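You operate a simulated robot arm through the tools that you are given. There is no shell and no other tool.

You are at the controls of a simulated two-armed robot. One attempt, no reset.

JOB
Move the black-topped tag to the blue pocket and slot tag B 15 in the red one.
Fine: its print faces out; set the white day knob to TH and the dry-wet lever to WET.

The check looks at the end state, three seconds after you hand in, the way a careful person would. Anything else that was tipped, shoved, dropped, spilled or broken makes it a failure.

ROBOT AND FRAMES
Two 7-joint arms with four-finger grippers on one trunk, on a base that drives. Base frame: it is fixed to the floor where the robot stands at the start and does not move with it; the origin is under the middle of the robot, x ahead of it, y to its left, z up; the surface under the hand at the start is at about z = 0.82. Readings come in m, rad, newtons and seconds.
The left shoulder is at the start at [0.04, 0.181, 1.277], the right one opposite. With the tool pointing down near the work surface each hand reaches from about 0.2 to 0.82 m from the robot's upright axis, wherever it stands, measured 20 degrees to its own side. Places, roughly: green-knobbed dry-wet lever [0.6, -0.2, 1]; slot of the blue pocket [0.5, -0.3, 0.8]; slot of the red pocket [0.5, -0.2, 0.8]; white day knob [0.7, -0.5, 1]. Payload 3.67 kg a hand.
The TCP of each hand is the grasp point between the finger pads, 0.028 m short of the fingertips. In the tool frame z runs along the fingers and y along their closing line. The gripper opens to 0.112 m. The gripper's body begins 0.073 m behind the TCP.
Orientation is that of the tool frame in the base frame, as [roll, pitch, yaw] about the fixed x, y, z axes, in that order (R = Rz(yaw) Ry(pitch) Rx(roll)). With the fingers straight down and closing along the base's y, the tool's x points along the base's -x, its y along +y and its z along -z.

CONTROLS
- The arms move only by the tool move_arm. It takes "left_targets", "right_targets" or both (then of equal length, played together; a hand with none holds still); each is a list of rows, each an object of numbers (a shift or turn left out is 0, a gripper value left out holds the last): "x", "y", "z": the shift along the tool's x, y, z in m; "ax", "ay", "az": the turn, a rotation vector about the tool's x, y, z in rad. In form: [{"x": .., "y": .., "z": .., "ax": .., "ay": .., "az": ..}, ...]. A call has 1 to 20 rows; each row shifts and turns the commanded pose from where the row before left it, along the tool's axes as they then stand. "left_jaw" and "right_jaw" are, for a hand that has rows, the gripper command, from -1 (fully open) to 1 (shut), values between in proportion, set as the call begins (left out, the last holds). Each row takes 0.2 s and may step no farther than 0.05 m and 0.15 rad from the row before; otherwise, or with a gripper value out of range, the whole call is refused. Where a pose cannot be reached the arm comes as near as it can. A force on the tool above 50 N (or 10 N above the force at the start of the call, whichever is more), or a blocked arm, ends the call early, and 0.2 s more pass. Each finger halts on what it meets, pressing with about 24 N; the grip force reading is that of the motor and also rises with nothing between the fingers. The clock runs only during rows and for 0.2 s after the last one: add rows that do not move to give the fingers time. It gives the time, the measured TCP pose, the force on the tool (base axes), the opening and the grip force at its end, in the units of the frame above (readings bear some noise), with the torque about the TCP (base axes, N m) and any sound that the robot's microphone picked up.
- Cameras (640 x 400 px; columns grow to the right, rows downward): "scene" is now at [0.0886, -0.0457, 1.4907]; the picture's right is [-0.56, -0.83, 0.00], its down [-0.58, 0.40, -0.71] and it looks along [0.59, -0.40, -0.71] (base axes); focal length 265 px, centre (320, 200). "left" rides on the left gripper at [0.06, 0.018, -0.104] in its tool frame; the picture's right is [-0.29, 0.96, 0.00], its down [-0.80, -0.24, -0.55] and it looks along [-0.53, -0.16, 0.83] (tool axes); focal length 234 px, centre (320, 200). "right" rides on the right gripper at [0.06, -0.018, -0.104] in its tool frame; the picture's right is [0.29, 0.96, 0.00], its down [-0.80, 0.24, -0.55] and it looks along [-0.53, 0.16, 0.83] (tool axes); focal length 234 px, centre (320, 200). There is no depth. A picture from a camera that has moved, and an enlarged one, comes with that camera's place and axes in the base frame and with its lens.
- capture(camera): a new picture of that camera. The clock stands still meanwhile.
- raise_lower(by): slides the trunk up (or, below 0, down) by that many m; the arms and the scene camera ride with it, the base frame stays. It gives what a move gives, with no picture.
- steer(legs): drives the robot by 1 to 6 legs, each [ahead, left, turn to the left] in m, m and rad, along the robot's own axes; the way and the turn of a leg run together, so that a leg with both is an arc; at most 1.5 m and 3.142 rad a leg. The arms and the cameras ride along, it lands a little off, and it stops where it bumps. It gives what a move gives.
- head_to(pan, tilt): turns the head with the scene camera to pan (to the left, within 1.501 rad either way) and tilt (down, from -0.506 to 1.204), counted from straight ahead of the robot. It gives what a move gives.
- inspect(camera, box): a new picture of the part [left, top, right, bottom] of that camera's present view, enlarged. The clock stands still meanwhile.
- sign_off(): hands the job in; it is judged then, once.

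Places have to be worked out from the pictures, the camera data and where the tool is seen. Open the grippers and draw the arms clear of the work before you hand the job in, unless the task says otherwise.

The tools are called after "Request:" by a JSON object that holds its "name" and its "arguments". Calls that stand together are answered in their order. move_arm: Moves the arms, as the interface text tells. Its arguments: {"type":"object","properties":{"left_targets":{"type":"array"},"left_jaw":{"type":"number"},"right_targets":{"type":"array"},"right_jaw":{"type":"number"}},"required":[]} The other tools are called the same way: raise_lower (by) slides the trunk up or down; steer (legs) drives the base; head_to (pan, tilt) turns the head that bears the scene camera; capture (camera) takes a picture; inspect (camera, box) takes an enlarged picture of a part of a camera's view; sign_off () hands the job in.

At the start:

```text
clock: 0.0
left_tcp_pos: [0.507, -0.0157, 1.1819]
left_ee_rot: [3.141, -0.001, 3.141]
left_contact_force: [-0.6, -0.8, 0.8]
left_wrist_torque: [0.0, -0.01, -0.03]
left_width: 0.1123
left_grasp_force: 0.1
right_tcp_pos: [0.4573, -0.5326, 1.2225]
right_ee_rot: [3.141, 0.0, 3.141]
right_contact_force: [-0.2, 0.5, -0.1]
right_wrist_torque: [0.0, 0.01, 0.03]
right_width: 0.1118
right_grasp_force: 0.1
trunk travel left (down, up): [-0.398, 0.115]
robot x, y, heading: [0.0009, -0.0023, -0.003]
head pan, tilt: [-0.597, 0.784]
```

scene: 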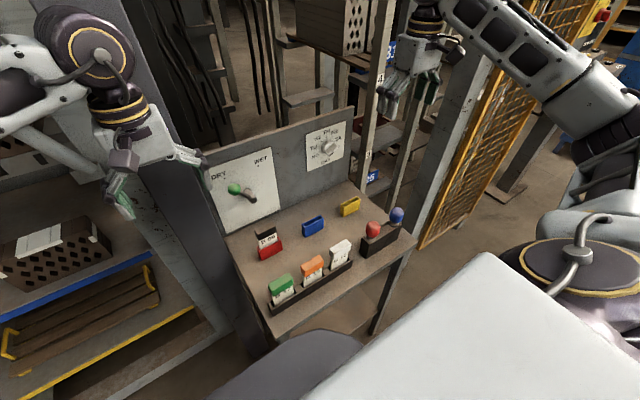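
right: 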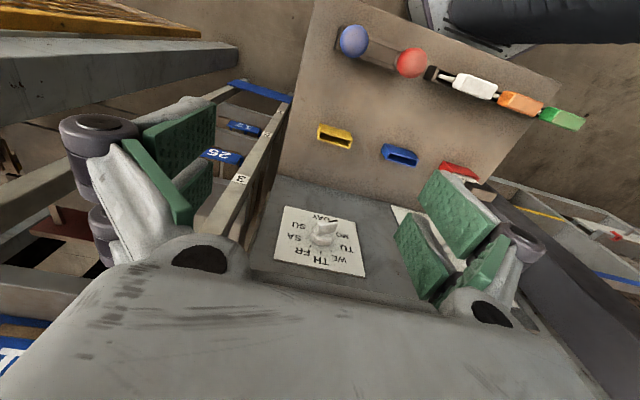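
left: 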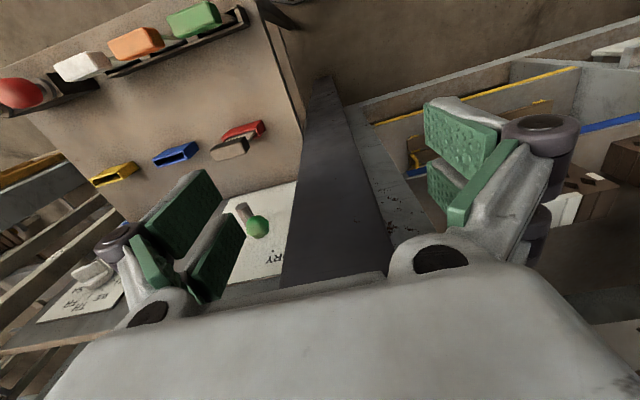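

I'll start by enlarging the scene view to read the tags, pockets, lever and knob.

Request:
{"name": "inspect", "arguments": {"camera": "scene", "box": [230, 180, 430, 320]}}

Request:
{"name": "inspect", "arguments": {"camera": "scene", "box": [190, 110, 370, 240]}}

Request:
{"name": "inspect", "arguments": {"camera": "right", "box": [260, 0, 600, 290]}}

Request:
{"name": "inspect", "arguments": {"camera": "left", "box": [0, 0, 320, 290]}}

```text
2.86 times, centred on (330, 250) of scene
camera zoom: at [0.0886, -0.0457, 1.4907], right [-0.56, -0.83, 0.0], down [-0.58, 0.4, -0.71], along [0.59, -0.4, -0.71], focal length 757 px, centre (291, 57)
```

zoom: 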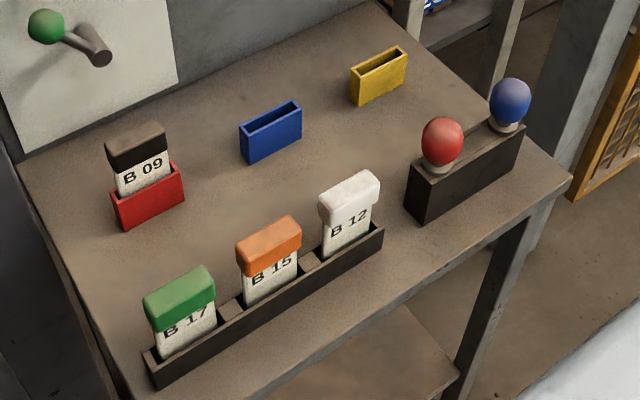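

```text
3.08 times, centred on (280, 175) of scene
camera zoom: at [0.0886, -0.0457, 1.4907], right [-0.56, -0.83, 0.0], down [-0.58, 0.4, -0.71], along [0.59, -0.4, -0.71], focal length 815 px, centre (443, 277)
```

zoom: 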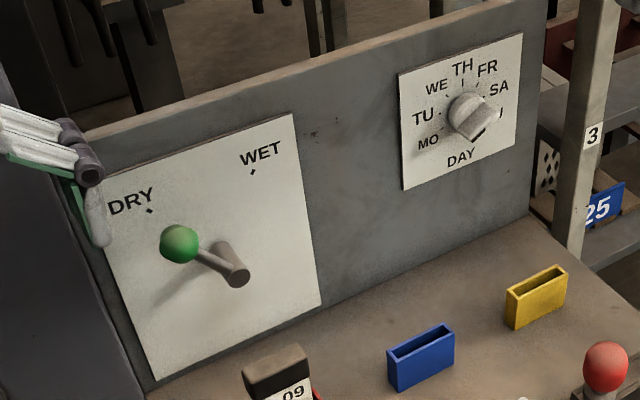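

```text
1.38 times, centred on (430, 145) of right
camera zoom: at [0.3964, -0.5502, 1.3266], right [-0.29, 0.96, 0.0], down [0.8, 0.24, 0.55], along [0.53, 0.16, -0.83], focal length 323 px, centre (168, 276)
```

zoom: 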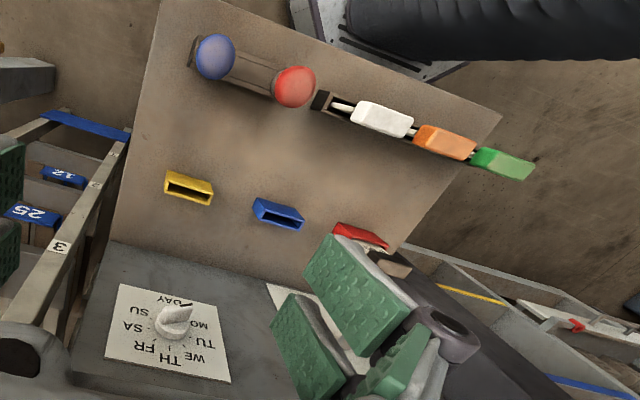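

```text
1.38 times, centred on (160, 145) of left
camera zoom: at [0.4468, 0.0019, 1.2855], right [0.29, 0.96, 0.0], down [0.8, -0.24, 0.55], along [0.53, -0.16, -0.83], focal length 323 px, centre (541, 276)
```

zoom: 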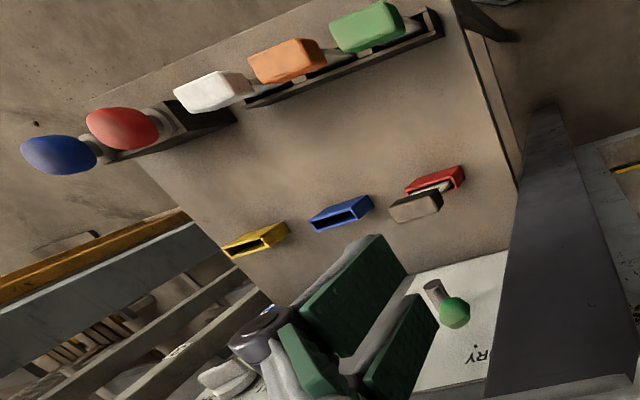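

B 09 (black) sits in the red pocket, B 15 (orange) is in the rack, the lever is at DRY and the knob points somewhere lower right. I'll draw the left arm back and to the left, and bring the right hand over the bench for a closer look.

Request:
{"name": "move_arm", "arguments": {"left_targets": [{"x": 0.05}, {"x": 0.05}, {"x": 0.05}, {"y": 0.04}, {"y": 0.04}, {"y": 0.04}], "right_targets": [{"x": 0.02, "y": 0.03, "z": 0.02}, {"x": 0.017, "y": 0.03, "z": 0.02}, {"y": 0.03, "z": 0.02}, {"y": 0.03, "z": 0.02}, {"y": 0.01, "z": 0.02}, {"z": 0.02}]}}

Request:
{"name": "capture", "arguments": {"camera": "right"}}

Request:
{"name": "capture", "arguments": {"camera": "scene"}}

```text
clock: 1.4
left_tcp_pos: [0.3569, 0.1065, 1.1814]
left_ee_rot: [3.141, 0.001, -3.141]
left_contact_force: [-0.5, -0.1, -0.3]
left_wrist_torque: [-0.03, -0.01, -0.04]
left_width: 0.1119
left_grasp_force: 0.1
right_tcp_pos: [0.4195, -0.4035, 1.1025]
right_ee_rot: [-3.141, 0.003, -3.141]
right_contact_force: [0.0, 0.1, -0.9]
right_wrist_torque: [-0.05, -0.04, 0.01]
right_width: 0.112
right_grasp_force: 0.0
trunk travel left (down, up): [-0.398, 0.115]
robot x, y, heading: [0.0001, 0.0028, 0.007]
head pan, tilt: [-0.597, 0.784]
```

```text
taken
camera right: at [0.3586, -0.42, 1.2073], right [-0.29, 0.96, 0.0], down [0.8, 0.24, 0.55], along [0.53, 0.16, -0.83], focal length 234 px, centre (320, 200)
```

right: 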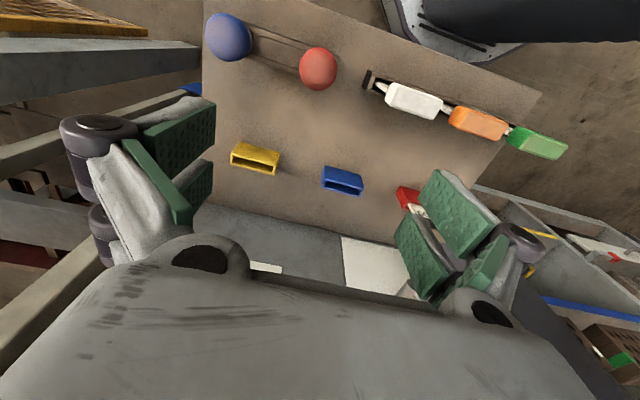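

```text
taken
camera scene: at [0.0879, -0.0447, 1.4908], right [-0.56, -0.83, 0.0], down [-0.58, 0.4, -0.71], along [0.59, -0.4, -0.71], focal length 265 px, centre (320, 200)
```

scene: 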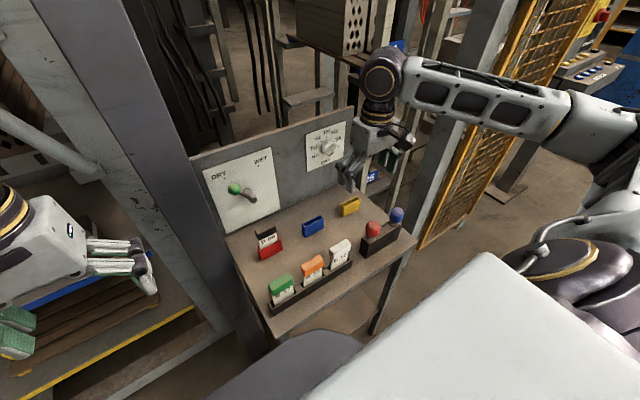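

The view is clear. I'll rotate the right hand by +90° yaw so that the fingers close along base x, across the tag thickness, keeping the camera on the right side.

Request:
{"name": "move_arm", "arguments": {"right_targets": [{"az": -0.1428}, {"az": -0.1428}, {"az": -0.1428}, {"az": -0.1428}, {"az": -0.1428}, {"az": -0.1428}, {"az": -0.1428}, {"az": -0.1428}, {"az": -0.1428}, {"az": -0.1428}, {"az": -0.1428}, {"x": 0.0}]}}

Request:
{"name": "capture", "arguments": {"camera": "right"}}

Request:
{"name": "capture", "arguments": {"camera": "scene"}}

```text
clock: 4.0
left_tcp_pos: [0.3562, 0.1038, 1.1822]
left_ee_rot: [3.141, 0.001, -3.141]
left_contact_force: [-0.4, -0.3, -0.4]
left_wrist_torque: [-0.03, 0.03, 0.01]
left_width: 0.112
left_grasp_force: 0.0
right_tcp_pos: [0.4197, -0.4025, 1.1015]
right_ee_rot: [-3.141, -0.001, -1.571]
right_contact_force: [0.0, 0.6, -0.2]
right_wrist_torque: [0.01, -0.01, 0.0]
right_width: 0.1119
right_grasp_force: 0.1
trunk travel left (down, up): [-0.398, 0.115]
robot x, y, heading: [-0.0012, 0.0008, -0.003]
head pan, tilt: [-0.597, 0.784]
```

```text
taken
camera right: at [0.4373, -0.4621, 1.2064], right [-0.96, -0.29, 0.0], down [-0.24, 0.8, 0.55], along [-0.16, 0.53, -0.83], focal length 234 px, centre (320, 200)
```

right: 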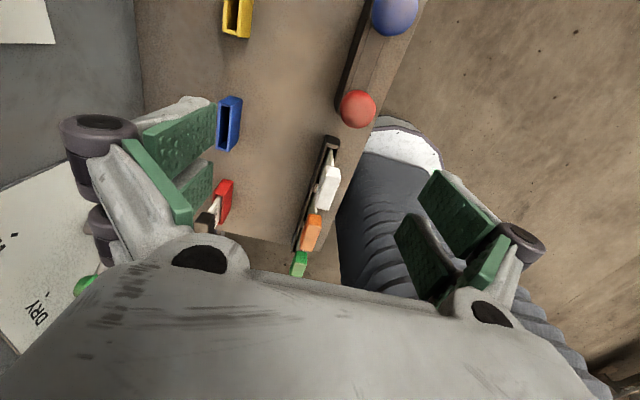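

```text
taken
camera scene: at [0.0885, -0.0456, 1.4907], right [-0.56, -0.83, 0.0], down [-0.58, 0.4, -0.71], along [0.59, -0.4, -0.71], focal length 265 px, centre (320, 200)
```

scene: 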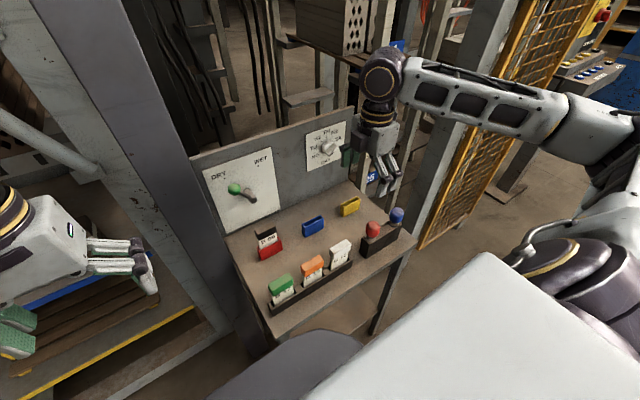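

The rotation is good and the TCP projects near (320,190) in this camera. I'll narrow the fingers, lean the hand a little to the right and approach over the blue pocket area to measure the tag and pockets.

Request:
{"name": "move_arm", "arguments": {"right_targets": [{"x": -0.03, "y": -0.025}, {"x": -0.03, "y": -0.025}, {"x": -0.03, "y": -0.02}, {"x": -0.01, "y": -0.01, "z": 0.02}, {"ay": -0.15}, {"ay": -0.15}, {}], "right_jaw": -0.1}}

Request:
{"name": "capture", "arguments": {"camera": "right"}}

Request:
{"name": "capture", "arguments": {"camera": "scene"}}

```text
clock: 5.6
left_tcp_pos: [0.3571, 0.1049, 1.181]
left_ee_rot: [3.141, 0.001, 3.141]
left_contact_force: [0.8, -0.5, 0.0]
left_wrist_torque: [-0.01, 0.03, -0.02]
left_width: 0.1121
left_grasp_force: 0.0
right_tcp_pos: [0.5, -0.3028, 1.082]
right_ee_rot: [3.14, 0.301, -1.57]
right_contact_force: [0.2, -0.3, -0.4]
right_wrist_torque: [0.01, 0.02, 0.0]
right_width: 0.0615
right_grasp_force: 0.0
trunk travel left (down, up): [-0.398, 0.115]
robot x, y, heading: [-0.0, 0.0032, 0.002]
head pan, tilt: [-0.597, 0.784]
```

```text
taken
camera right: at [0.5177, -0.3897, 1.1638], right [-0.96, -0.28, -0.08], down [-0.24, 0.6, 0.77], along [-0.16, 0.75, -0.64], focal length 234 px, centre (320, 200)
```

right: 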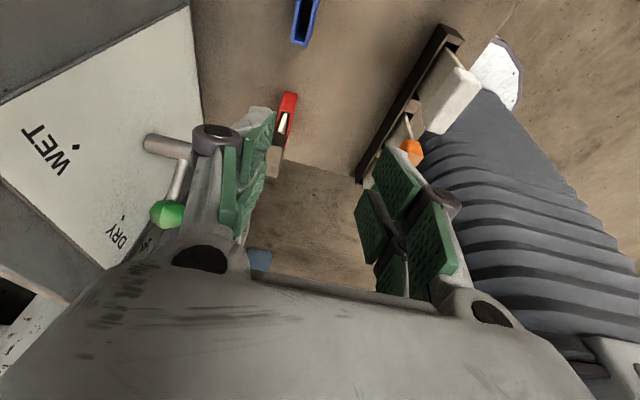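

```text
taken
camera scene: at [0.0892, -0.045, 1.4907], right [-0.56, -0.83, 0.0], down [-0.58, 0.4, -0.71], along [0.59, -0.4, -0.71], focal length 265 px, centre (320, 200)
```

scene: 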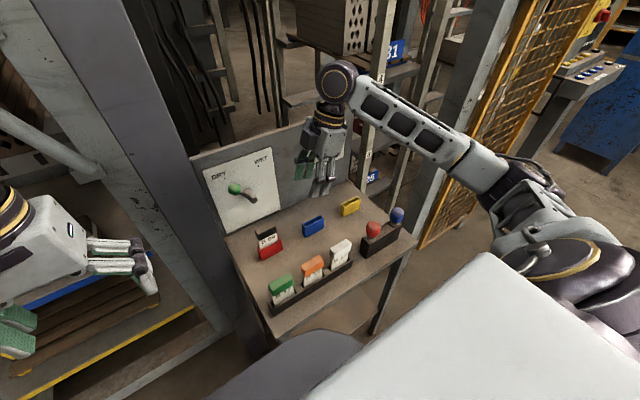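

Inspecting the red pocket/tag and blue pocket enlarged for measurement.

Request:
{"name": "inspect", "arguments": {"camera": "right", "box": [240, 0, 340, 190]}}

Request:
{"name": "inspect", "arguments": {"camera": "right", "box": [350, 10, 500, 190]}}

Request:
{"name": "inspect", "arguments": {"camera": "scene", "box": [250, 210, 330, 270]}}

Request:
{"name": "inspect", "arguments": {"camera": "scene", "box": [260, 235, 360, 315]}}

```text
2.11 times, centred on (290, 95) of right
camera zoom: at [0.5177, -0.3897, 1.1638], right [-0.96, -0.28, -0.08], down [-0.24, 0.6, 0.77], along [-0.16, 0.75, -0.64], focal length 493 px, centre (383, 421)
```

zoom: 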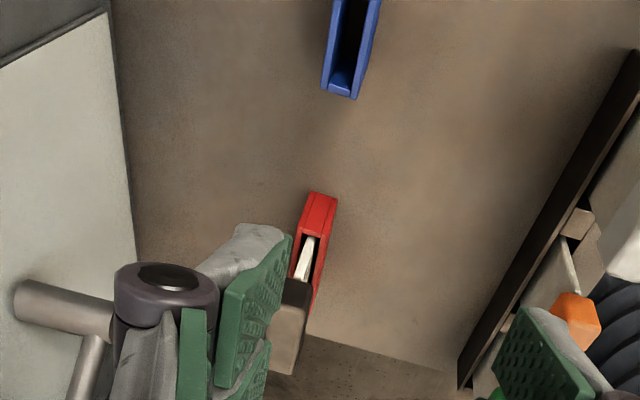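

```text
2.22 times, centred on (425, 100) of right
camera zoom: at [0.5177, -0.3897, 1.1638], right [-0.96, -0.28, -0.08], down [-0.24, 0.6, 0.77], along [-0.16, 0.75, -0.64], focal length 520 px, centre (87, 422)
```

zoom: 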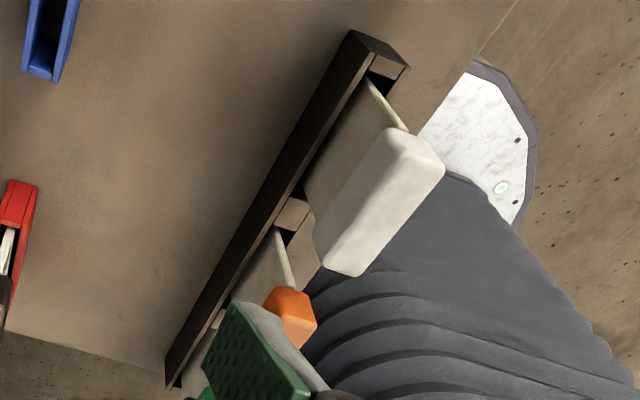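

```text
6.67 times, centred on (290, 240) of scene
camera zoom: at [0.0892, -0.045, 1.4907], right [-0.56, -0.83, 0.0], down [-0.58, 0.4, -0.71], along [0.59, -0.4, -0.71], focal length 1766 px, centre (520, -67)
```

zoom: 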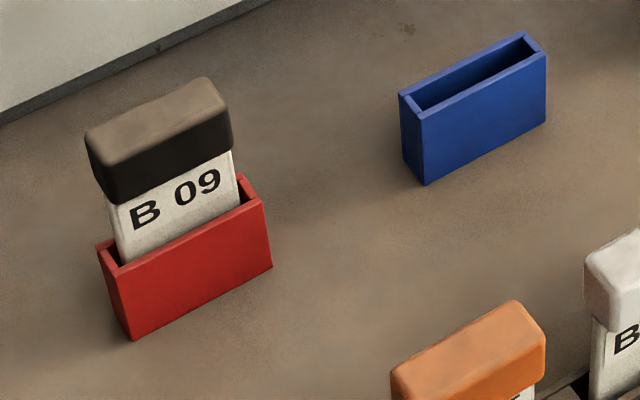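

```text
5.00 times, centred on (310, 275) of scene
camera zoom: at [0.0892, -0.045, 1.4907], right [-0.56, -0.83, 0.0], down [-0.58, 0.4, -0.71], along [0.59, -0.4, -0.71], focal length 1324 px, centre (370, -175)
```

zoom: 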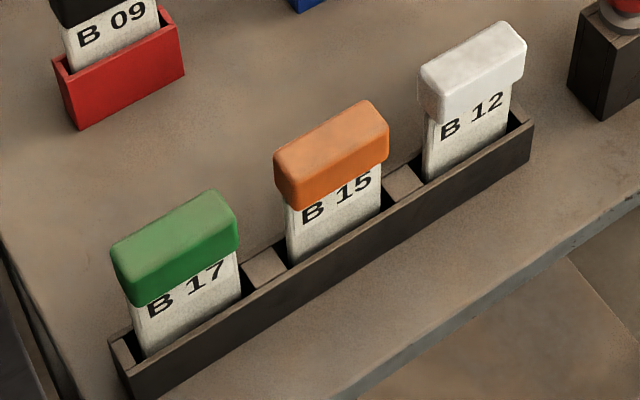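

The scene and wrist views agree: red pocket centre ≈ (0.540, -0.1765), blue ≈ (0.539, -0.327), pocket rims z ≈ 0.873, black cap z ≈ 0.916–0.955, and orange tag at ≈ (0.377, -0.219). I'll zoom in harder on the pockets to pin the slots down.

Request:
{"name": "inspect", "arguments": {"camera": "scene", "box": [299, 213, 331, 239]}}

Request:
{"name": "inspect", "arguments": {"camera": "scene", "box": [252, 222, 292, 262]}}

Request:
{"name": "inspect", "arguments": {"camera": "scene", "box": [296, 252, 328, 292]}}

```text
15.38 times, centred on (315, 226) of scene
camera zoom: at [0.0892, -0.045, 1.4907], right [-0.56, -0.83, 0.0], down [-0.58, 0.4, -0.71], along [0.59, -0.4, -0.71], focal length 4075 px, centre (397, -200)
```

zoom: 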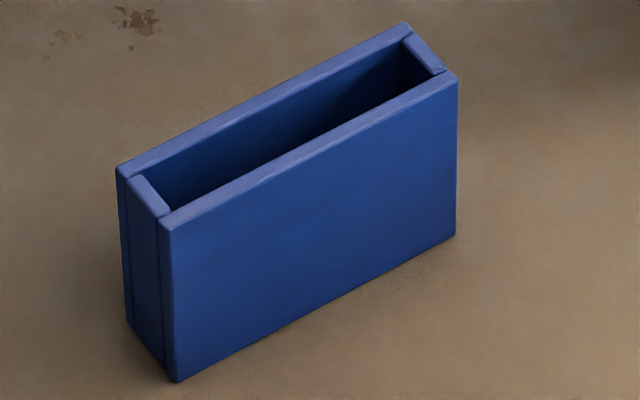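

```text
10.00 times, centred on (272, 242) of scene
camera zoom: at [0.0892, -0.045, 1.4907], right [-0.56, -0.83, 0.0], down [-0.58, 0.4, -0.71], along [0.59, -0.4, -0.71], focal length 2649 px, centre (800, -220)
```

zoom: 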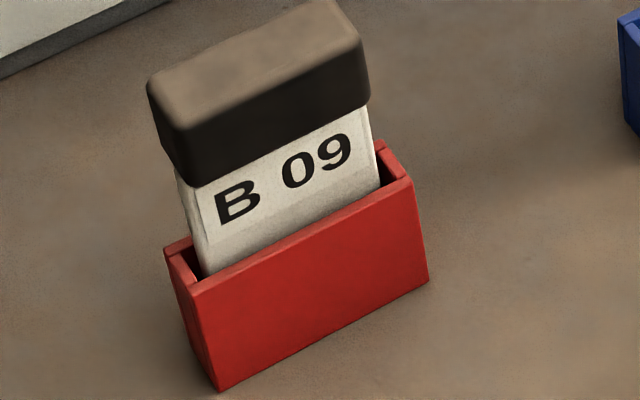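

```text
10.00 times, centred on (312, 272) of scene
camera zoom: at [0.0892, -0.045, 1.4907], right [-0.56, -0.83, 0.0], down [-0.58, 0.4, -0.71], along [0.59, -0.4, -0.71], focal length 2649 px, centre (400, -520)
```

zoom: 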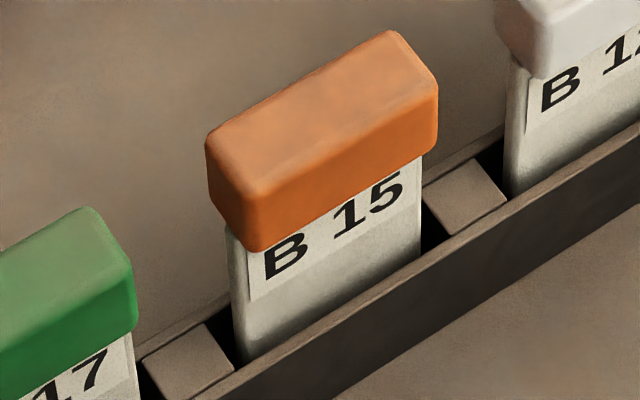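

Slots are measured: blue pocket centre (0.539, -0.3255), rim z 0.8715, yaw ≈ 0; the lever ball is at about (0.631, -0.147, 1.027), clear of the hand. I'll move above the black tag at z = 1.0 and look.

Request:
{"name": "move_arm", "arguments": {"right_targets": [{"x": -0.0241, "y": -0.0099, "z": 0.029}, {"x": -0.0241, "y": -0.0099, "z": 0.029}, {"x": -0.0241, "y": -0.0099, "z": 0.029}, {"x": -0.0241, "y": -0.0099, "z": 0.029}, {}]}}

Request:
{"name": "capture", "arguments": {"camera": "right"}}

Request:
{"name": "inspect", "arguments": {"camera": "scene", "box": [200, 130, 340, 270]}}

```text
clock: 6.8
left_tcp_pos: [0.3543, 0.1029, 1.1806]
left_ee_rot: [3.141, 0.0, -3.141]
left_contact_force: [-0.1, 0.3, 0.5]
left_wrist_torque: [0.01, -0.03, 0.0]
left_width: 0.1121
left_grasp_force: 0.1
right_tcp_pos: [0.5372, -0.178, 0.9993]
right_ee_rot: [-3.141, 0.301, -1.571]
right_contact_force: [-1.1, -1.1, -0.3]
right_wrist_torque: [0.03, -0.01, 0.02]
right_width: 0.0617
right_grasp_force: 0.1
trunk travel left (down, up): [-0.398, 0.115]
robot x, y, heading: [0.002, -0.0, 0.002]
head pan, tilt: [-0.597, 0.784]
```

```text
taken
camera right: at [0.5564, -0.2643, 1.0823], right [-0.96, -0.27, -0.09], down [-0.24, 0.6, 0.76], along [-0.16, 0.75, -0.64], focal length 234 px, centre (320, 200)
```

right: 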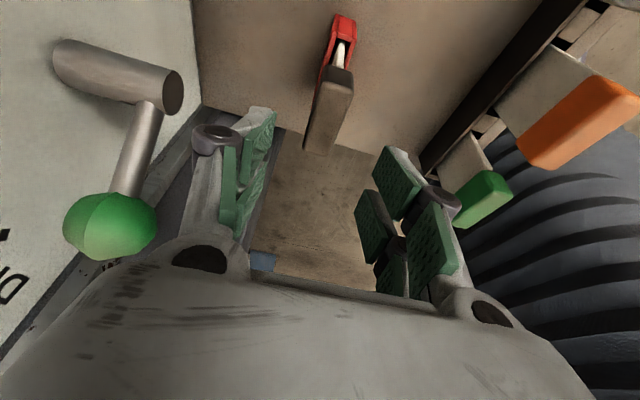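

```text
2.86 times, centred on (270, 200) of scene
camera zoom: at [0.0879, -0.0462, 1.4907], right [-0.56, -0.83, 0.0], down [-0.58, 0.4, -0.71], along [0.59, -0.4, -0.71], focal length 757 px, centre (463, 200)
```

zoom: 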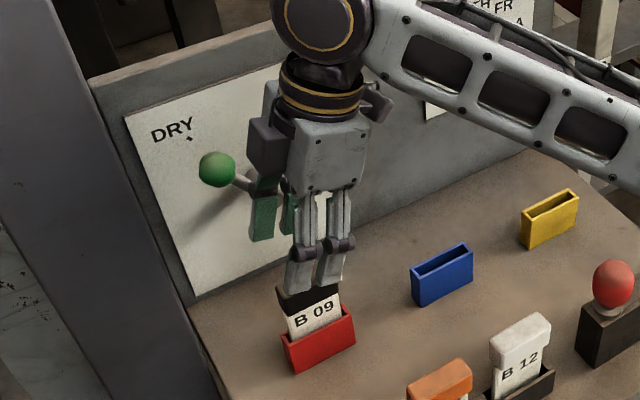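

The wrist view matches the predicted cap position to within about 2 mm. I'll descend straight down to the cap at z ≈ 0.93 with the fingers open.

Request:
{"name": "move_arm", "arguments": {"right_targets": [{"x": 0.0068, "y": -0.001, "z": 0.022}, {"x": 0.0068, "z": 0.022}, {"x": 0.0068, "z": 0.022}, {}, {}]}}

Request:
{"name": "capture", "arguments": {"camera": "right"}}

Request:
{"name": "inspect", "arguments": {"camera": "scene", "box": [240, 190, 310, 260]}}

```text
clock: 8.0
left_tcp_pos: [0.3577, 0.1039, 1.1831]
left_ee_rot: [3.141, 0.001, -3.142]
left_contact_force: [-0.2, 0.1, 0.8]
left_wrist_torque: [-0.04, -0.02, 0.0]
left_width: 0.1121
left_grasp_force: 0.0
right_tcp_pos: [0.5394, -0.1764, 0.9302]
right_ee_rot: [3.141, 0.3, -1.572]
right_contact_force: [-0.4, -0.2, -0.1]
right_wrist_torque: [0.0, 0.03, 0.03]
right_width: 0.0616
right_grasp_force: 0.0
trunk travel left (down, up): [-0.398, 0.115]
robot x, y, heading: [0.0002, -0.0006, 0.002]
head pan, tilt: [-0.597, 0.784]
```

```text
taken
camera right: at [0.558, -0.264, 1.0125], right [-0.96, -0.27, -0.09], down [-0.24, 0.6, 0.76], along [-0.16, 0.75, -0.64], focal length 234 px, centre (320, 200)
```

right: 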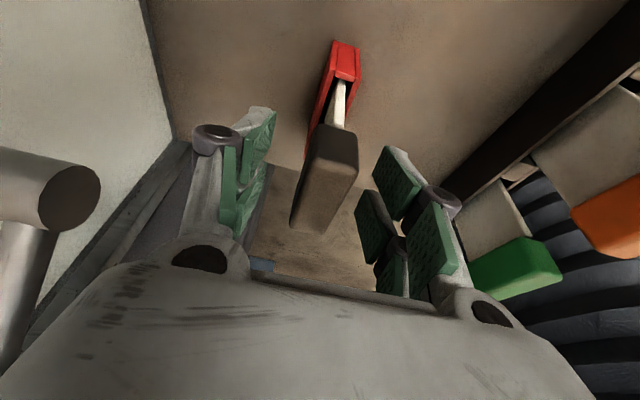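

```text
5.71 times, centred on (275, 225) of scene
camera zoom: at [0.0885, -0.0456, 1.4907], right [-0.56, -0.83, 0.0], down [-0.58, 0.4, -0.71], along [0.59, -0.4, -0.71], focal length 1514 px, centre (577, 57)
```

zoom: 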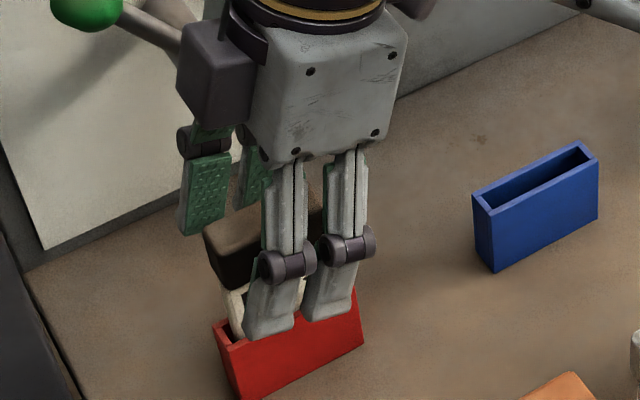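

The cap sits centred between the pads. Closing on it.

Request:
{"name": "move_arm", "arguments": {"right_targets": [{}, {}, {}, {}], "right_jaw": 1}}

Request:
{"name": "capture", "arguments": {"camera": "right"}}

Request:
{"name": "inspect", "arguments": {"camera": "scene", "box": [240, 190, 310, 260]}}

```text
clock: 9.0
left_tcp_pos: [0.3561, 0.1042, 1.1832]
left_ee_rot: [3.141, 0.001, -3.141]
left_contact_force: [0.0, 0.4, 0.3]
left_wrist_torque: [-0.02, 0.03, -0.01]
left_width: 0.1122
left_grasp_force: 0.1
right_tcp_pos: [0.5396, -0.1772, 0.9295]
right_ee_rot: [-3.141, 0.3, -1.571]
right_contact_force: [0.1, 1.2, 0.3]
right_wrist_torque: [0.03, -0.02, 0.01]
right_width: 0.0214
right_grasp_force: 24.6
trunk travel left (down, up): [-0.398, 0.115]
robot x, y, heading: [-0.0009, -0.0006, 0.006]
head pan, tilt: [-0.597, 0.784]
```

```text
taken
camera right: at [0.5581, -0.264, 1.0126], right [-0.96, -0.27, -0.08], down [-0.24, 0.6, 0.76], along [-0.16, 0.75, -0.64], focal length 234 px, centre (320, 200)
```

right: 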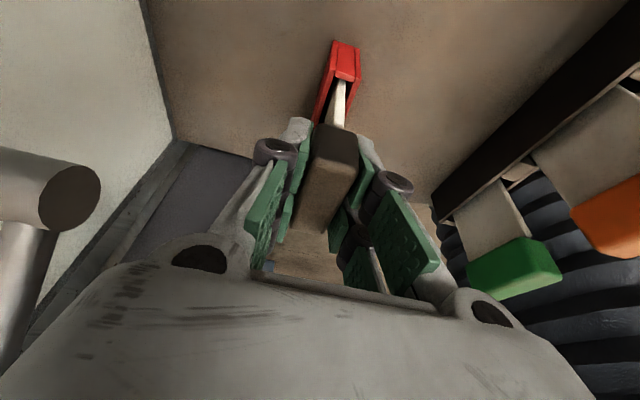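

```text
5.71 times, centred on (275, 225) of scene
camera zoom: at [0.0886, -0.0455, 1.4907], right [-0.56, -0.83, 0.0], down [-0.58, 0.4, -0.71], along [0.59, -0.4, -0.71], focal length 1514 px, centre (577, 57)
```

zoom: 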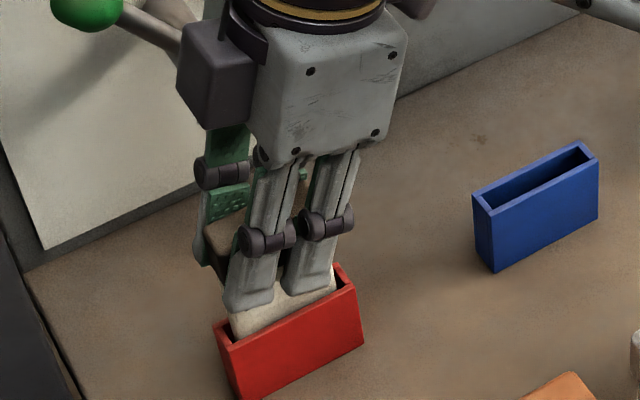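

The grip is firm at a width of 0.021. I'll lift straight up 7.5 cm to clear the rim.

Request:
{"name": "move_arm", "arguments": {"right_targets": [{"x": -0.0037, "z": -0.01193}, {"x": -0.0037, "z": -0.01193}, {"x": -0.0037, "z": -0.01193}, {"x": -0.0037, "z": -0.01193}, {"x": -0.0037, "z": -0.01193}, {"x": -0.0037, "z": -0.01193}, {}]}}

Request:
{"name": "inspect", "arguments": {"camera": "scene", "box": [220, 170, 330, 260]}}

Request:
{"name": "capture", "arguments": {"camera": "right"}}

```text
clock: 10.6
left_tcp_pos: [0.3576, 0.1039, 1.181]
left_ee_rot: [3.141, -0.001, -3.141]
left_contact_force: [0.7, -0.2, -0.6]
left_wrist_torque: [0.02, 0.02, 0.01]
left_width: 0.1121
left_grasp_force: 0.0
right_tcp_pos: [0.5402, -0.1771, 1.0055]
right_ee_rot: [3.14, 0.302, -1.572]
right_contact_force: [-0.1, 0.2, -0.3]
right_wrist_torque: [0.01, 0.01, 0.01]
right_width: 0.0214
right_grasp_force: 23.5
trunk travel left (down, up): [-0.398, 0.115]
robot x, y, heading: [-0.0021, 0.0029, 0.002]
head pan, tilt: [-0.597, 0.784]
```

```text
4.44 times, centred on (275, 215) of scene
camera zoom: at [0.0887, -0.0456, 1.4907], right [-0.56, -0.83, 0.0], down [-0.58, 0.4, -0.71], along [0.59, -0.4, -0.71], focal length 1177 px, centre (520, 133)
```

zoom: 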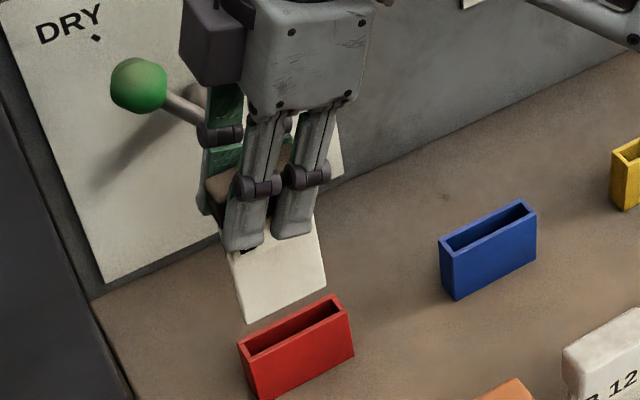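

```text
taken
camera right: at [0.5583, -0.2635, 1.0877], right [-0.96, -0.27, -0.08], down [-0.24, 0.6, 0.76], along [-0.16, 0.75, -0.64], focal length 234 px, centre (320, 200)
```

right: 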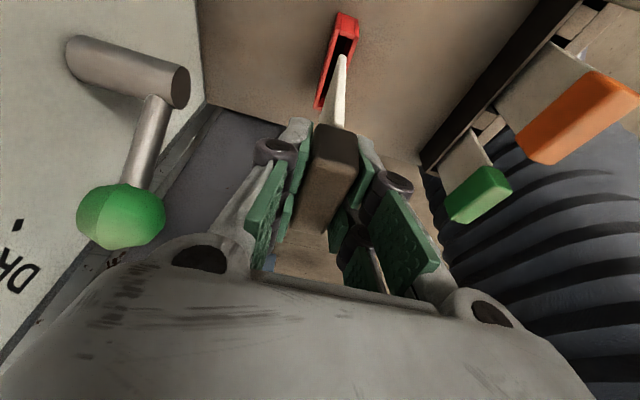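

The tag is free and vertical. Measured pocket pitch is 0.150 m in y with x about equal, so I'll translate -0.15 in y at this height and check alignment over the blue slot.

Request:
{"name": "move_arm", "arguments": {"right_targets": [{"x": 0.02865, "z": -0.0089}, {"x": 0.02865, "z": -0.0089}, {"x": 0.02865, "z": -0.0089}, {"x": 0.02865, "z": -0.0089}, {"x": 0.02865, "z": -0.0089}, {}, {}]}}

Request:
{"name": "inspect", "arguments": {"camera": "scene", "box": [290, 190, 340, 240]}}

Request:
{"name": "inspect", "arguments": {"camera": "right", "box": [260, 0, 400, 150]}}

```text
clock: 12.2
left_tcp_pos: [0.3557, 0.1035, 1.1825]
left_ee_rot: [-3.141, 0.0, 3.14]
left_contact_force: [-0.2, -0.3, -0.9]
left_wrist_torque: [0.01, 0.01, 0.02]
left_width: 0.1121
left_grasp_force: 0.0
right_tcp_pos: [0.5398, -0.3264, 1.0051]
right_ee_rot: [3.141, 0.3, -1.571]
right_contact_force: [0.5, -0.1, -0.2]
right_wrist_torque: [0.0, 0.02, 0.01]
right_width: 0.0213
right_grasp_force: 23.9
trunk travel left (down, up): [-0.398, 0.115]
robot x, y, heading: [0.0009, -0.0008, -0.003]
head pan, tilt: [-0.597, 0.784]
```

```text
8.00 times, centred on (315, 215) of scene
camera zoom: at [0.0885, -0.0458, 1.4907], right [-0.56, -0.83, 0.0], down [-0.58, 0.4, -0.71], along [0.59, -0.4, -0.71], focal length 2119 px, centre (360, 80)
```

zoom: 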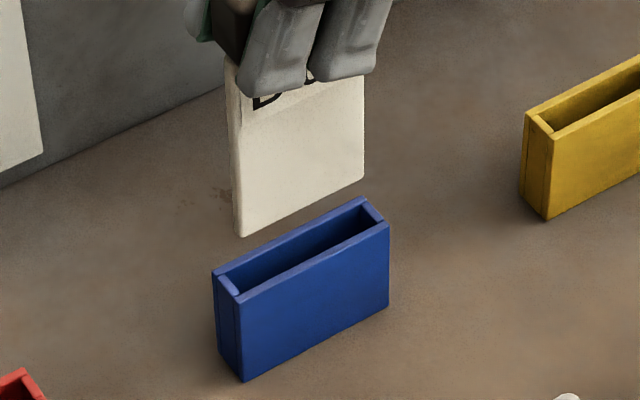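

```text
2.67 times, centred on (330, 75) of right
camera zoom: at [0.5582, -0.4139, 1.0878], right [-0.96, -0.27, -0.09], down [-0.24, 0.6, 0.76], along [-0.16, 0.75, -0.64], focal length 624 px, centre (293, 533)
```

zoom: 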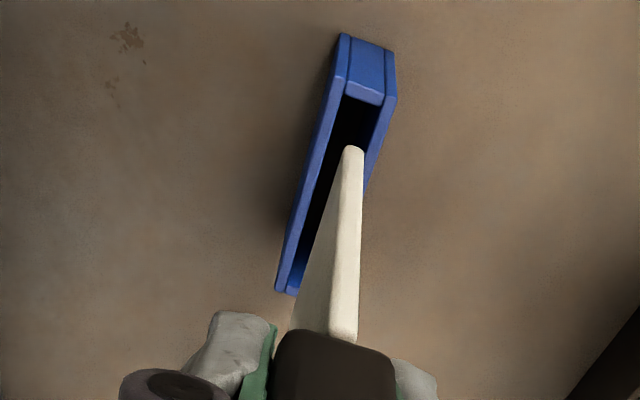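

The tag bottom is at about (0.540, -0.325) and the slot centre is at about (0.5395, -0.326), within clearance. I'll trim by 1 mm and lower it in small steps.

Request:
{"name": "move_arm", "arguments": {"right_targets": [{"x": 0.00465, "y": 0.0005, "z": 0.01163}, {"x": 0.0037, "z": 0.01193}, {"x": 0.0037, "z": 0.01193}, {}]}}

Request:
{"name": "inspect", "arguments": {"camera": "scene", "box": [290, 190, 340, 240]}}

```text
clock: 13.2
left_tcp_pos: [0.3551, 0.1043, 1.1819]
left_ee_rot: [3.14, -0.002, -3.141]
left_contact_force: [0.2, 0.6, -0.5]
left_wrist_torque: [0.0, 0.01, 0.0]
left_width: 0.1119
left_grasp_force: 0.0
right_tcp_pos: [0.5395, -0.3273, 0.9682]
right_ee_rot: [-3.141, 0.301, -1.57]
right_contact_force: [0.0, 0.5, -0.7]
right_wrist_torque: [-0.02, 0.0, 0.01]
right_width: 0.0212
right_grasp_force: 24.0
trunk travel left (down, up): [-0.398, 0.115]
robot x, y, heading: [-0.0025, -0.0009, 0.001]
head pan, tilt: [-0.597, 0.784]
```

```text
8.00 times, centred on (315, 215) of scene
camera zoom: at [0.0886, -0.0455, 1.4907], right [-0.56, -0.83, 0.0], down [-0.58, 0.4, -0.71], along [0.59, -0.4, -0.71], focal length 2119 px, centre (360, 80)
```

zoom: 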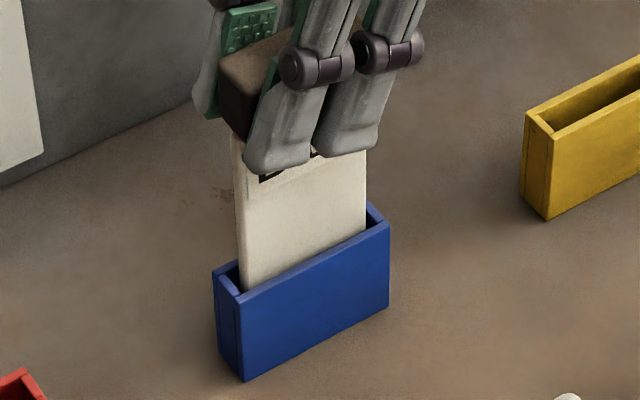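

It has entered the slot with no contact force. Lowering the rest of the way.

Request:
{"name": "move_arm", "arguments": {"right_targets": [{"x": 0.0037, "z": 0.01193}, {"x": 0.0037, "z": 0.01193}, {"x": 0.00326, "z": 0.0105}, {}, {}]}}

Request:
{"name": "inspect", "arguments": {"camera": "scene", "box": [290, 190, 340, 240]}}

Request:
{"name": "capture", "arguments": {"camera": "right"}}

```text
clock: 14.4
left_tcp_pos: [0.3555, 0.1039, 1.1829]
left_ee_rot: [-3.14, 0.0, -3.141]
left_contact_force: [-0.7, 0.1, 0.9]
left_wrist_torque: [-0.01, 0.01, 0.0]
left_width: 0.1119
left_grasp_force: 0.1
right_tcp_pos: [0.5409, -0.3276, 0.9322]
right_ee_rot: [-3.141, 0.299, -1.57]
right_contact_force: [0.3, -0.9, -0.5]
right_wrist_torque: [0.01, 0.02, 0.01]
right_width: 0.0214
right_grasp_force: 23.9
trunk travel left (down, up): [-0.398, 0.115]
robot x, y, heading: [-0.0021, 0.0036, 0.003]
head pan, tilt: [-0.597, 0.784]
```

```text
8.00 times, centred on (315, 215) of scene
camera zoom: at [0.0886, -0.0456, 1.4907], right [-0.56, -0.83, 0.0], down [-0.58, 0.4, -0.71], along [0.59, -0.4, -0.71], focal length 2119 px, centre (360, 80)
```

zoom: 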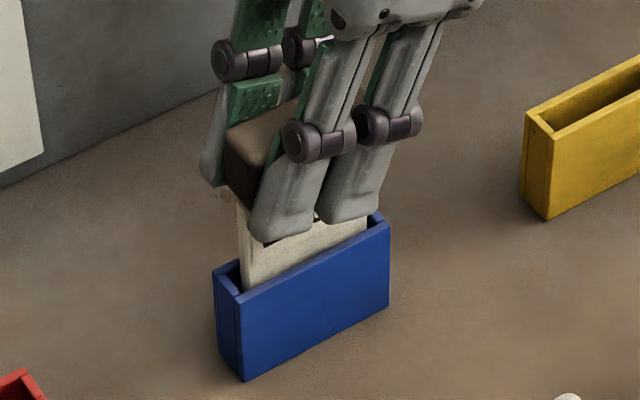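

```text
taken
camera right: at [0.5571, -0.4145, 1.0146], right [-0.96, -0.28, -0.08], down [-0.24, 0.6, 0.76], along [-0.16, 0.75, -0.64], focal length 234 px, centre (320, 200)
```

right: 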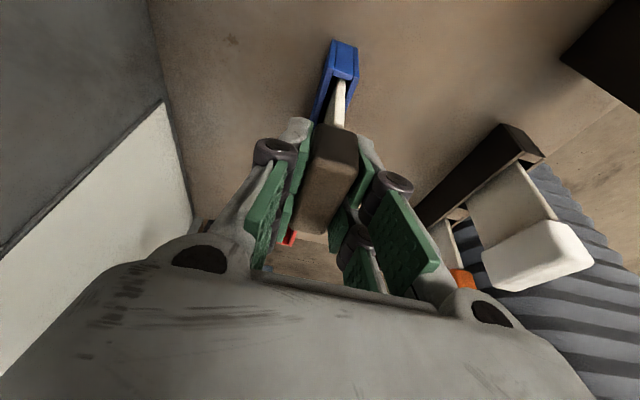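

It is 1.5 mm above seated; I'll lower that last bit and open the fingers.

Request:
{"name": "move_arm", "arguments": {"right_targets": [{"x": 0.0004, "z": 0.0013}, {}]}}

Request:
{"name": "move_arm", "arguments": {"right_targets": [{}, {}, {}], "right_jaw": -0.1}}

Request:
{"name": "capture", "arguments": {"camera": "right"}}

Request:
{"name": "inspect", "arguments": {"camera": "scene", "box": [290, 190, 340, 240]}}

```text
clock: 15.0
left_tcp_pos: [0.357, 0.1036, 1.1828]
left_ee_rot: [-3.142, 0.001, -3.141]
left_contact_force: [-0.8, -0.7, 0.2]
left_wrist_torque: [-0.01, -0.03, 0.02]
left_width: 0.112
left_grasp_force: 0.0
right_tcp_pos: [0.5387, -0.328, 0.9299]
right_ee_rot: [-3.14, 0.3, -1.572]
right_contact_force: [0.2, -0.1, -0.6]
right_wrist_torque: [-0.02, -0.01, -0.01]
right_width: 0.0213
right_grasp_force: 23.8
trunk travel left (down, up): [-0.398, 0.115]
robot x, y, heading: [-0.0021, 0.0006, 0.002]
head pan, tilt: [-0.597, 0.784]
```

```text
clock: 15.8
left_tcp_pos: [0.3563, 0.104, 1.1818]
left_ee_rot: [-3.14, 0.0, 3.14]
left_contact_force: [0.2, -0.9, -0.2]
left_wrist_torque: [-0.01, 0.03, -0.01]
left_width: 0.112
left_grasp_force: 0.2
right_tcp_pos: [0.5389, -0.3272, 0.9308]
right_ee_rot: [3.14, 0.301, -1.57]
right_contact_force: [-0.1, -0.4, 0.7]
right_wrist_torque: [0.02, -0.01, -0.02]
right_width: 0.0617
right_grasp_force: 0.1
trunk travel left (down, up): [-0.398, 0.115]
robot x, y, heading: [-0.0001, 0.002, -0.003]
head pan, tilt: [-0.597, 0.784]
```

```text
taken
camera right: at [0.5573, -0.4145, 1.0135], right [-0.96, -0.27, -0.08], down [-0.24, 0.6, 0.76], along [-0.16, 0.75, -0.64], focal length 234 px, centre (320, 200)
```

right: 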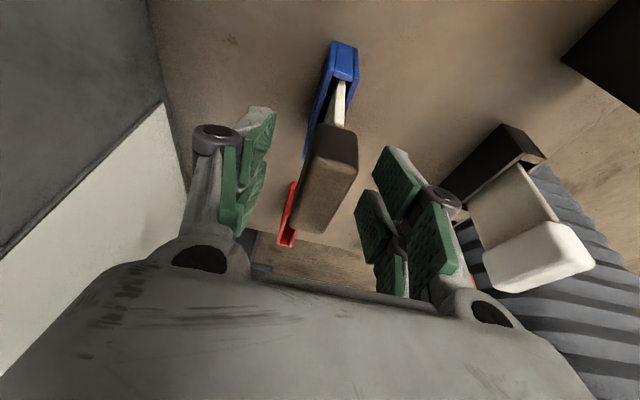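

```text
8.00 times, centred on (315, 215) of scene
camera zoom: at [0.0886, -0.0456, 1.4907], right [-0.56, -0.83, 0.0], down [-0.58, 0.4, -0.71], along [0.59, -0.4, -0.71], focal length 2119 px, centre (360, 80)
```

zoom: 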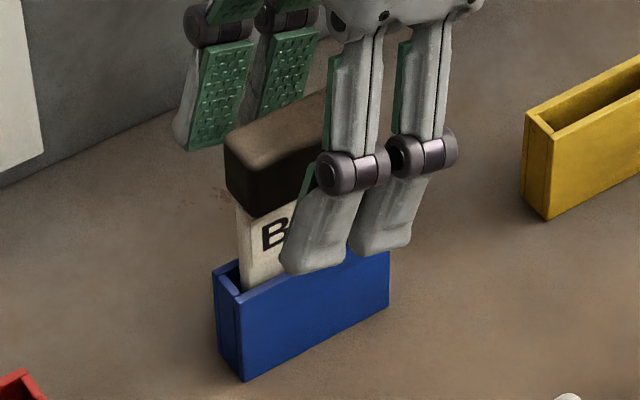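

B 09 is seated in the blue pocket with its print facing out. I'll retract straight up and move above the orange tag B 15 in the rack.

Request:
{"name": "move_arm", "arguments": {"right_targets": [{"x": -0.0071, "z": -0.0229}, {"x": -0.0071, "z": -0.0229}, {"x": -0.0071, "z": -0.0229}, {"x": -0.0071, "z": -0.0229}, {"x": -0.0071, "z": -0.0229}, {"x": -0.0207, "y": 0.0324, "z": 0.0064}, {"x": -0.0207, "y": 0.0324, "z": 0.0064}, {"x": -0.0207, "y": 0.0324, "z": 0.0064}, {"x": -0.0207, "y": 0.0324, "z": 0.0064}, {"x": -0.0207, "y": 0.0324, "z": 0.0064}, {}, {}]}}

Request:
{"name": "capture", "arguments": {"camera": "right"}}

Request:
{"name": "capture", "arguments": {"camera": "scene"}}

Request:
{"name": "inspect", "arguments": {"camera": "scene", "box": [296, 202, 336, 242]}}

```text
clock: 18.4
left_tcp_pos: [0.3565, 0.1035, 1.1828]
left_ee_rot: [-3.141, 0.0, -3.141]
left_contact_force: [-0.2, 0.2, 0.2]
left_wrist_torque: [0.0, 0.0, 0.0]
left_width: 0.1119
left_grasp_force: 0.0
right_tcp_pos: [0.3772, -0.219, 1.0507]
right_ee_rot: [3.141, 0.299, -1.571]
right_contact_force: [0.3, -0.1, 0.0]
right_wrist_torque: [-0.02, -0.01, 0.0]
right_width: 0.0616
right_grasp_force: 0.0
trunk travel left (down, up): [-0.398, 0.115]
robot x, y, heading: [-0.001, 0.0011, -0.006]
head pan, tilt: [-0.597, 0.784]
```

```text
taken
camera right: at [0.3947, -0.305, 1.1329], right [-0.96, -0.27, -0.09], down [-0.24, 0.6, 0.76], along [-0.16, 0.75, -0.64], focal length 234 px, centre (320, 200)
```

right: 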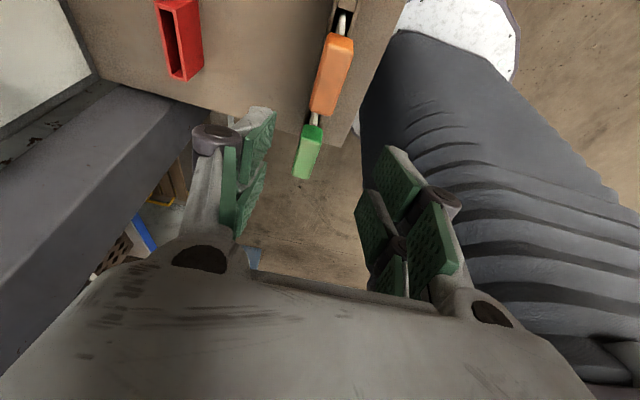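

```text
taken
camera scene: at [0.0883, -0.0455, 1.4907], right [-0.56, -0.83, 0.0], down [-0.58, 0.4, -0.71], along [0.59, -0.4, -0.71], focal length 265 px, centre (320, 200)
```

scene: 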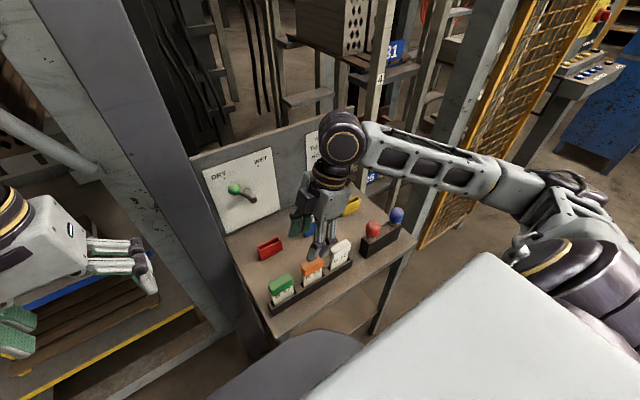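

```text
10.00 times, centred on (316, 222) of scene
camera zoom: at [0.0883, -0.0455, 1.4907], right [-0.56, -0.83, 0.0], down [-0.58, 0.4, -0.71], along [0.59, -0.4, -0.71], focal length 2649 px, centre (360, -20)
```

zoom: 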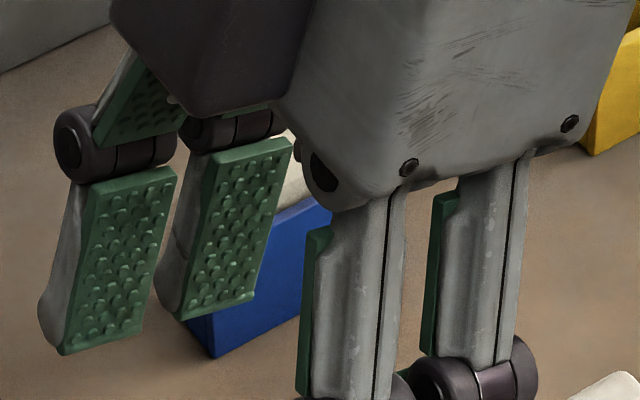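

Zooming the wrist view to refine the orange cap's position before descending.

Request:
{"name": "inspect", "arguments": {"camera": "right", "box": [280, 10, 380, 140]}}

Request:
{"name": "inspect", "arguments": {"camera": "scene", "box": [290, 225, 345, 295]}}

```text
3.08 times, centred on (330, 75) of right
camera zoom: at [0.3947, -0.305, 1.1329], right [-0.96, -0.27, -0.09], down [-0.24, 0.6, 0.76], along [-0.16, 0.75, -0.64], focal length 720 px, centre (289, 585)
```

zoom: 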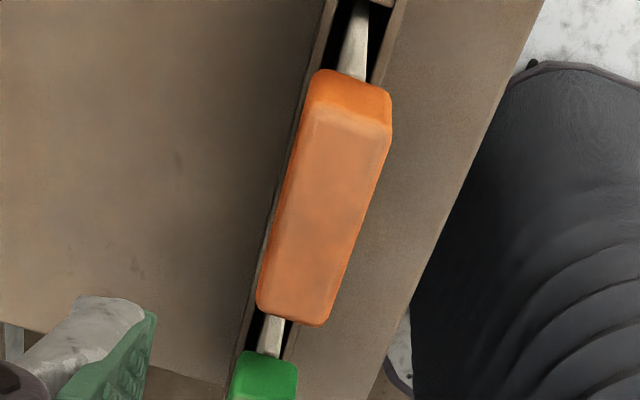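

```text
5.71 times, centred on (318, 260) of scene
camera zoom: at [0.0883, -0.0455, 1.4907], right [-0.56, -0.83, 0.0], down [-0.58, 0.4, -0.71], along [0.59, -0.4, -0.71], focal length 1514 px, centre (334, -143)
```

zoom: 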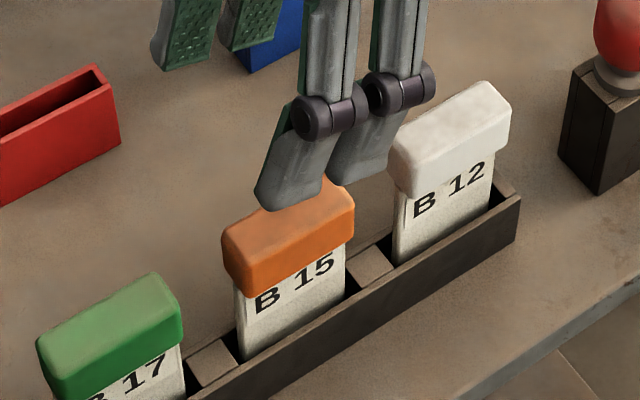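

The orange cap is centred at about (0.3785, -0.2195) with its top at ≈ 0.943. I'll descend with a small trim to z ≈ 0.932.

Request:
{"name": "move_arm", "arguments": {"right_targets": [{"x": 0.0072, "y": -0.0015, "z": 0.0225}, {"x": 0.0072, "z": 0.0225}, {"x": 0.0072, "z": 0.0225}, {"x": 0.0072, "z": 0.0225}, {"x": 0.0072, "z": 0.0225}, {}, {}]}}

Request:
{"name": "capture", "arguments": {"camera": "right"}}

Request:
{"name": "inspect", "arguments": {"camera": "scene", "box": [280, 225, 350, 295]}}

```text
clock: 20.0
left_tcp_pos: [0.3564, 0.1041, 1.1822]
left_ee_rot: [-3.141, 0.0, 3.141]
left_contact_force: [-0.2, 0.9, 0.6]
left_wrist_torque: [0.0, 0.01, 0.01]
left_width: 0.112
left_grasp_force: 0.0
right_tcp_pos: [0.3783, -0.2206, 0.9324]
right_ee_rot: [3.141, 0.299, -1.571]
right_contact_force: [-0.3, 1.0, -0.9]
right_wrist_torque: [-0.02, -0.02, 0.01]
right_width: 0.0616
right_grasp_force: 0.0
trunk travel left (down, up): [-0.398, 0.115]
robot x, y, heading: [0.0007, -0.0001, 0.0]
head pan, tilt: [-0.597, 0.784]
```

```text
taken
camera right: at [0.3964, -0.307, 1.0152], right [-0.96, -0.28, -0.08], down [-0.24, 0.6, 0.76], along [-0.16, 0.75, -0.64], focal length 234 px, centre (320, 200)
```

right: 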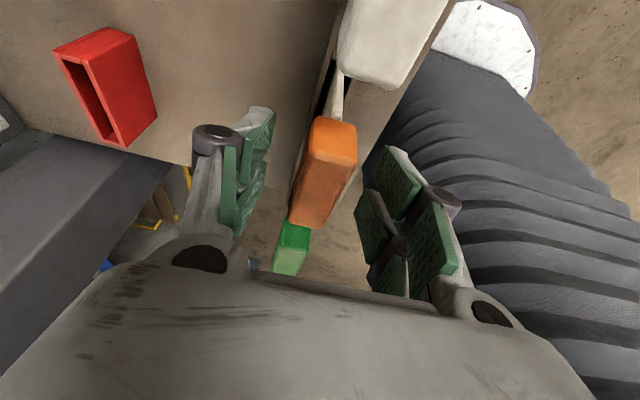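

```text
5.71 times, centred on (315, 260) of scene
camera zoom: at [0.0885, -0.0456, 1.4907], right [-0.56, -0.83, 0.0], down [-0.58, 0.4, -0.71], along [0.59, -0.4, -0.71], focal length 1514 px, centre (349, -143)
```

zoom: 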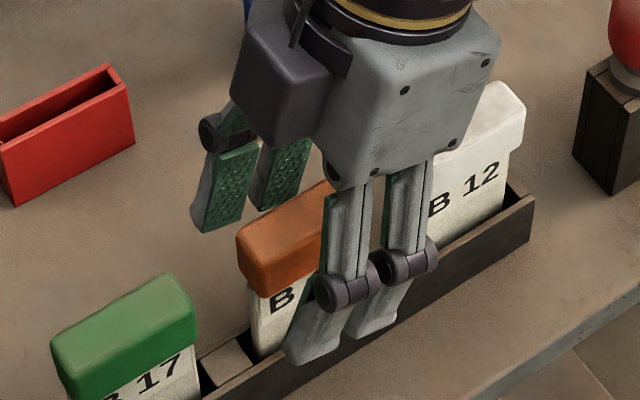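

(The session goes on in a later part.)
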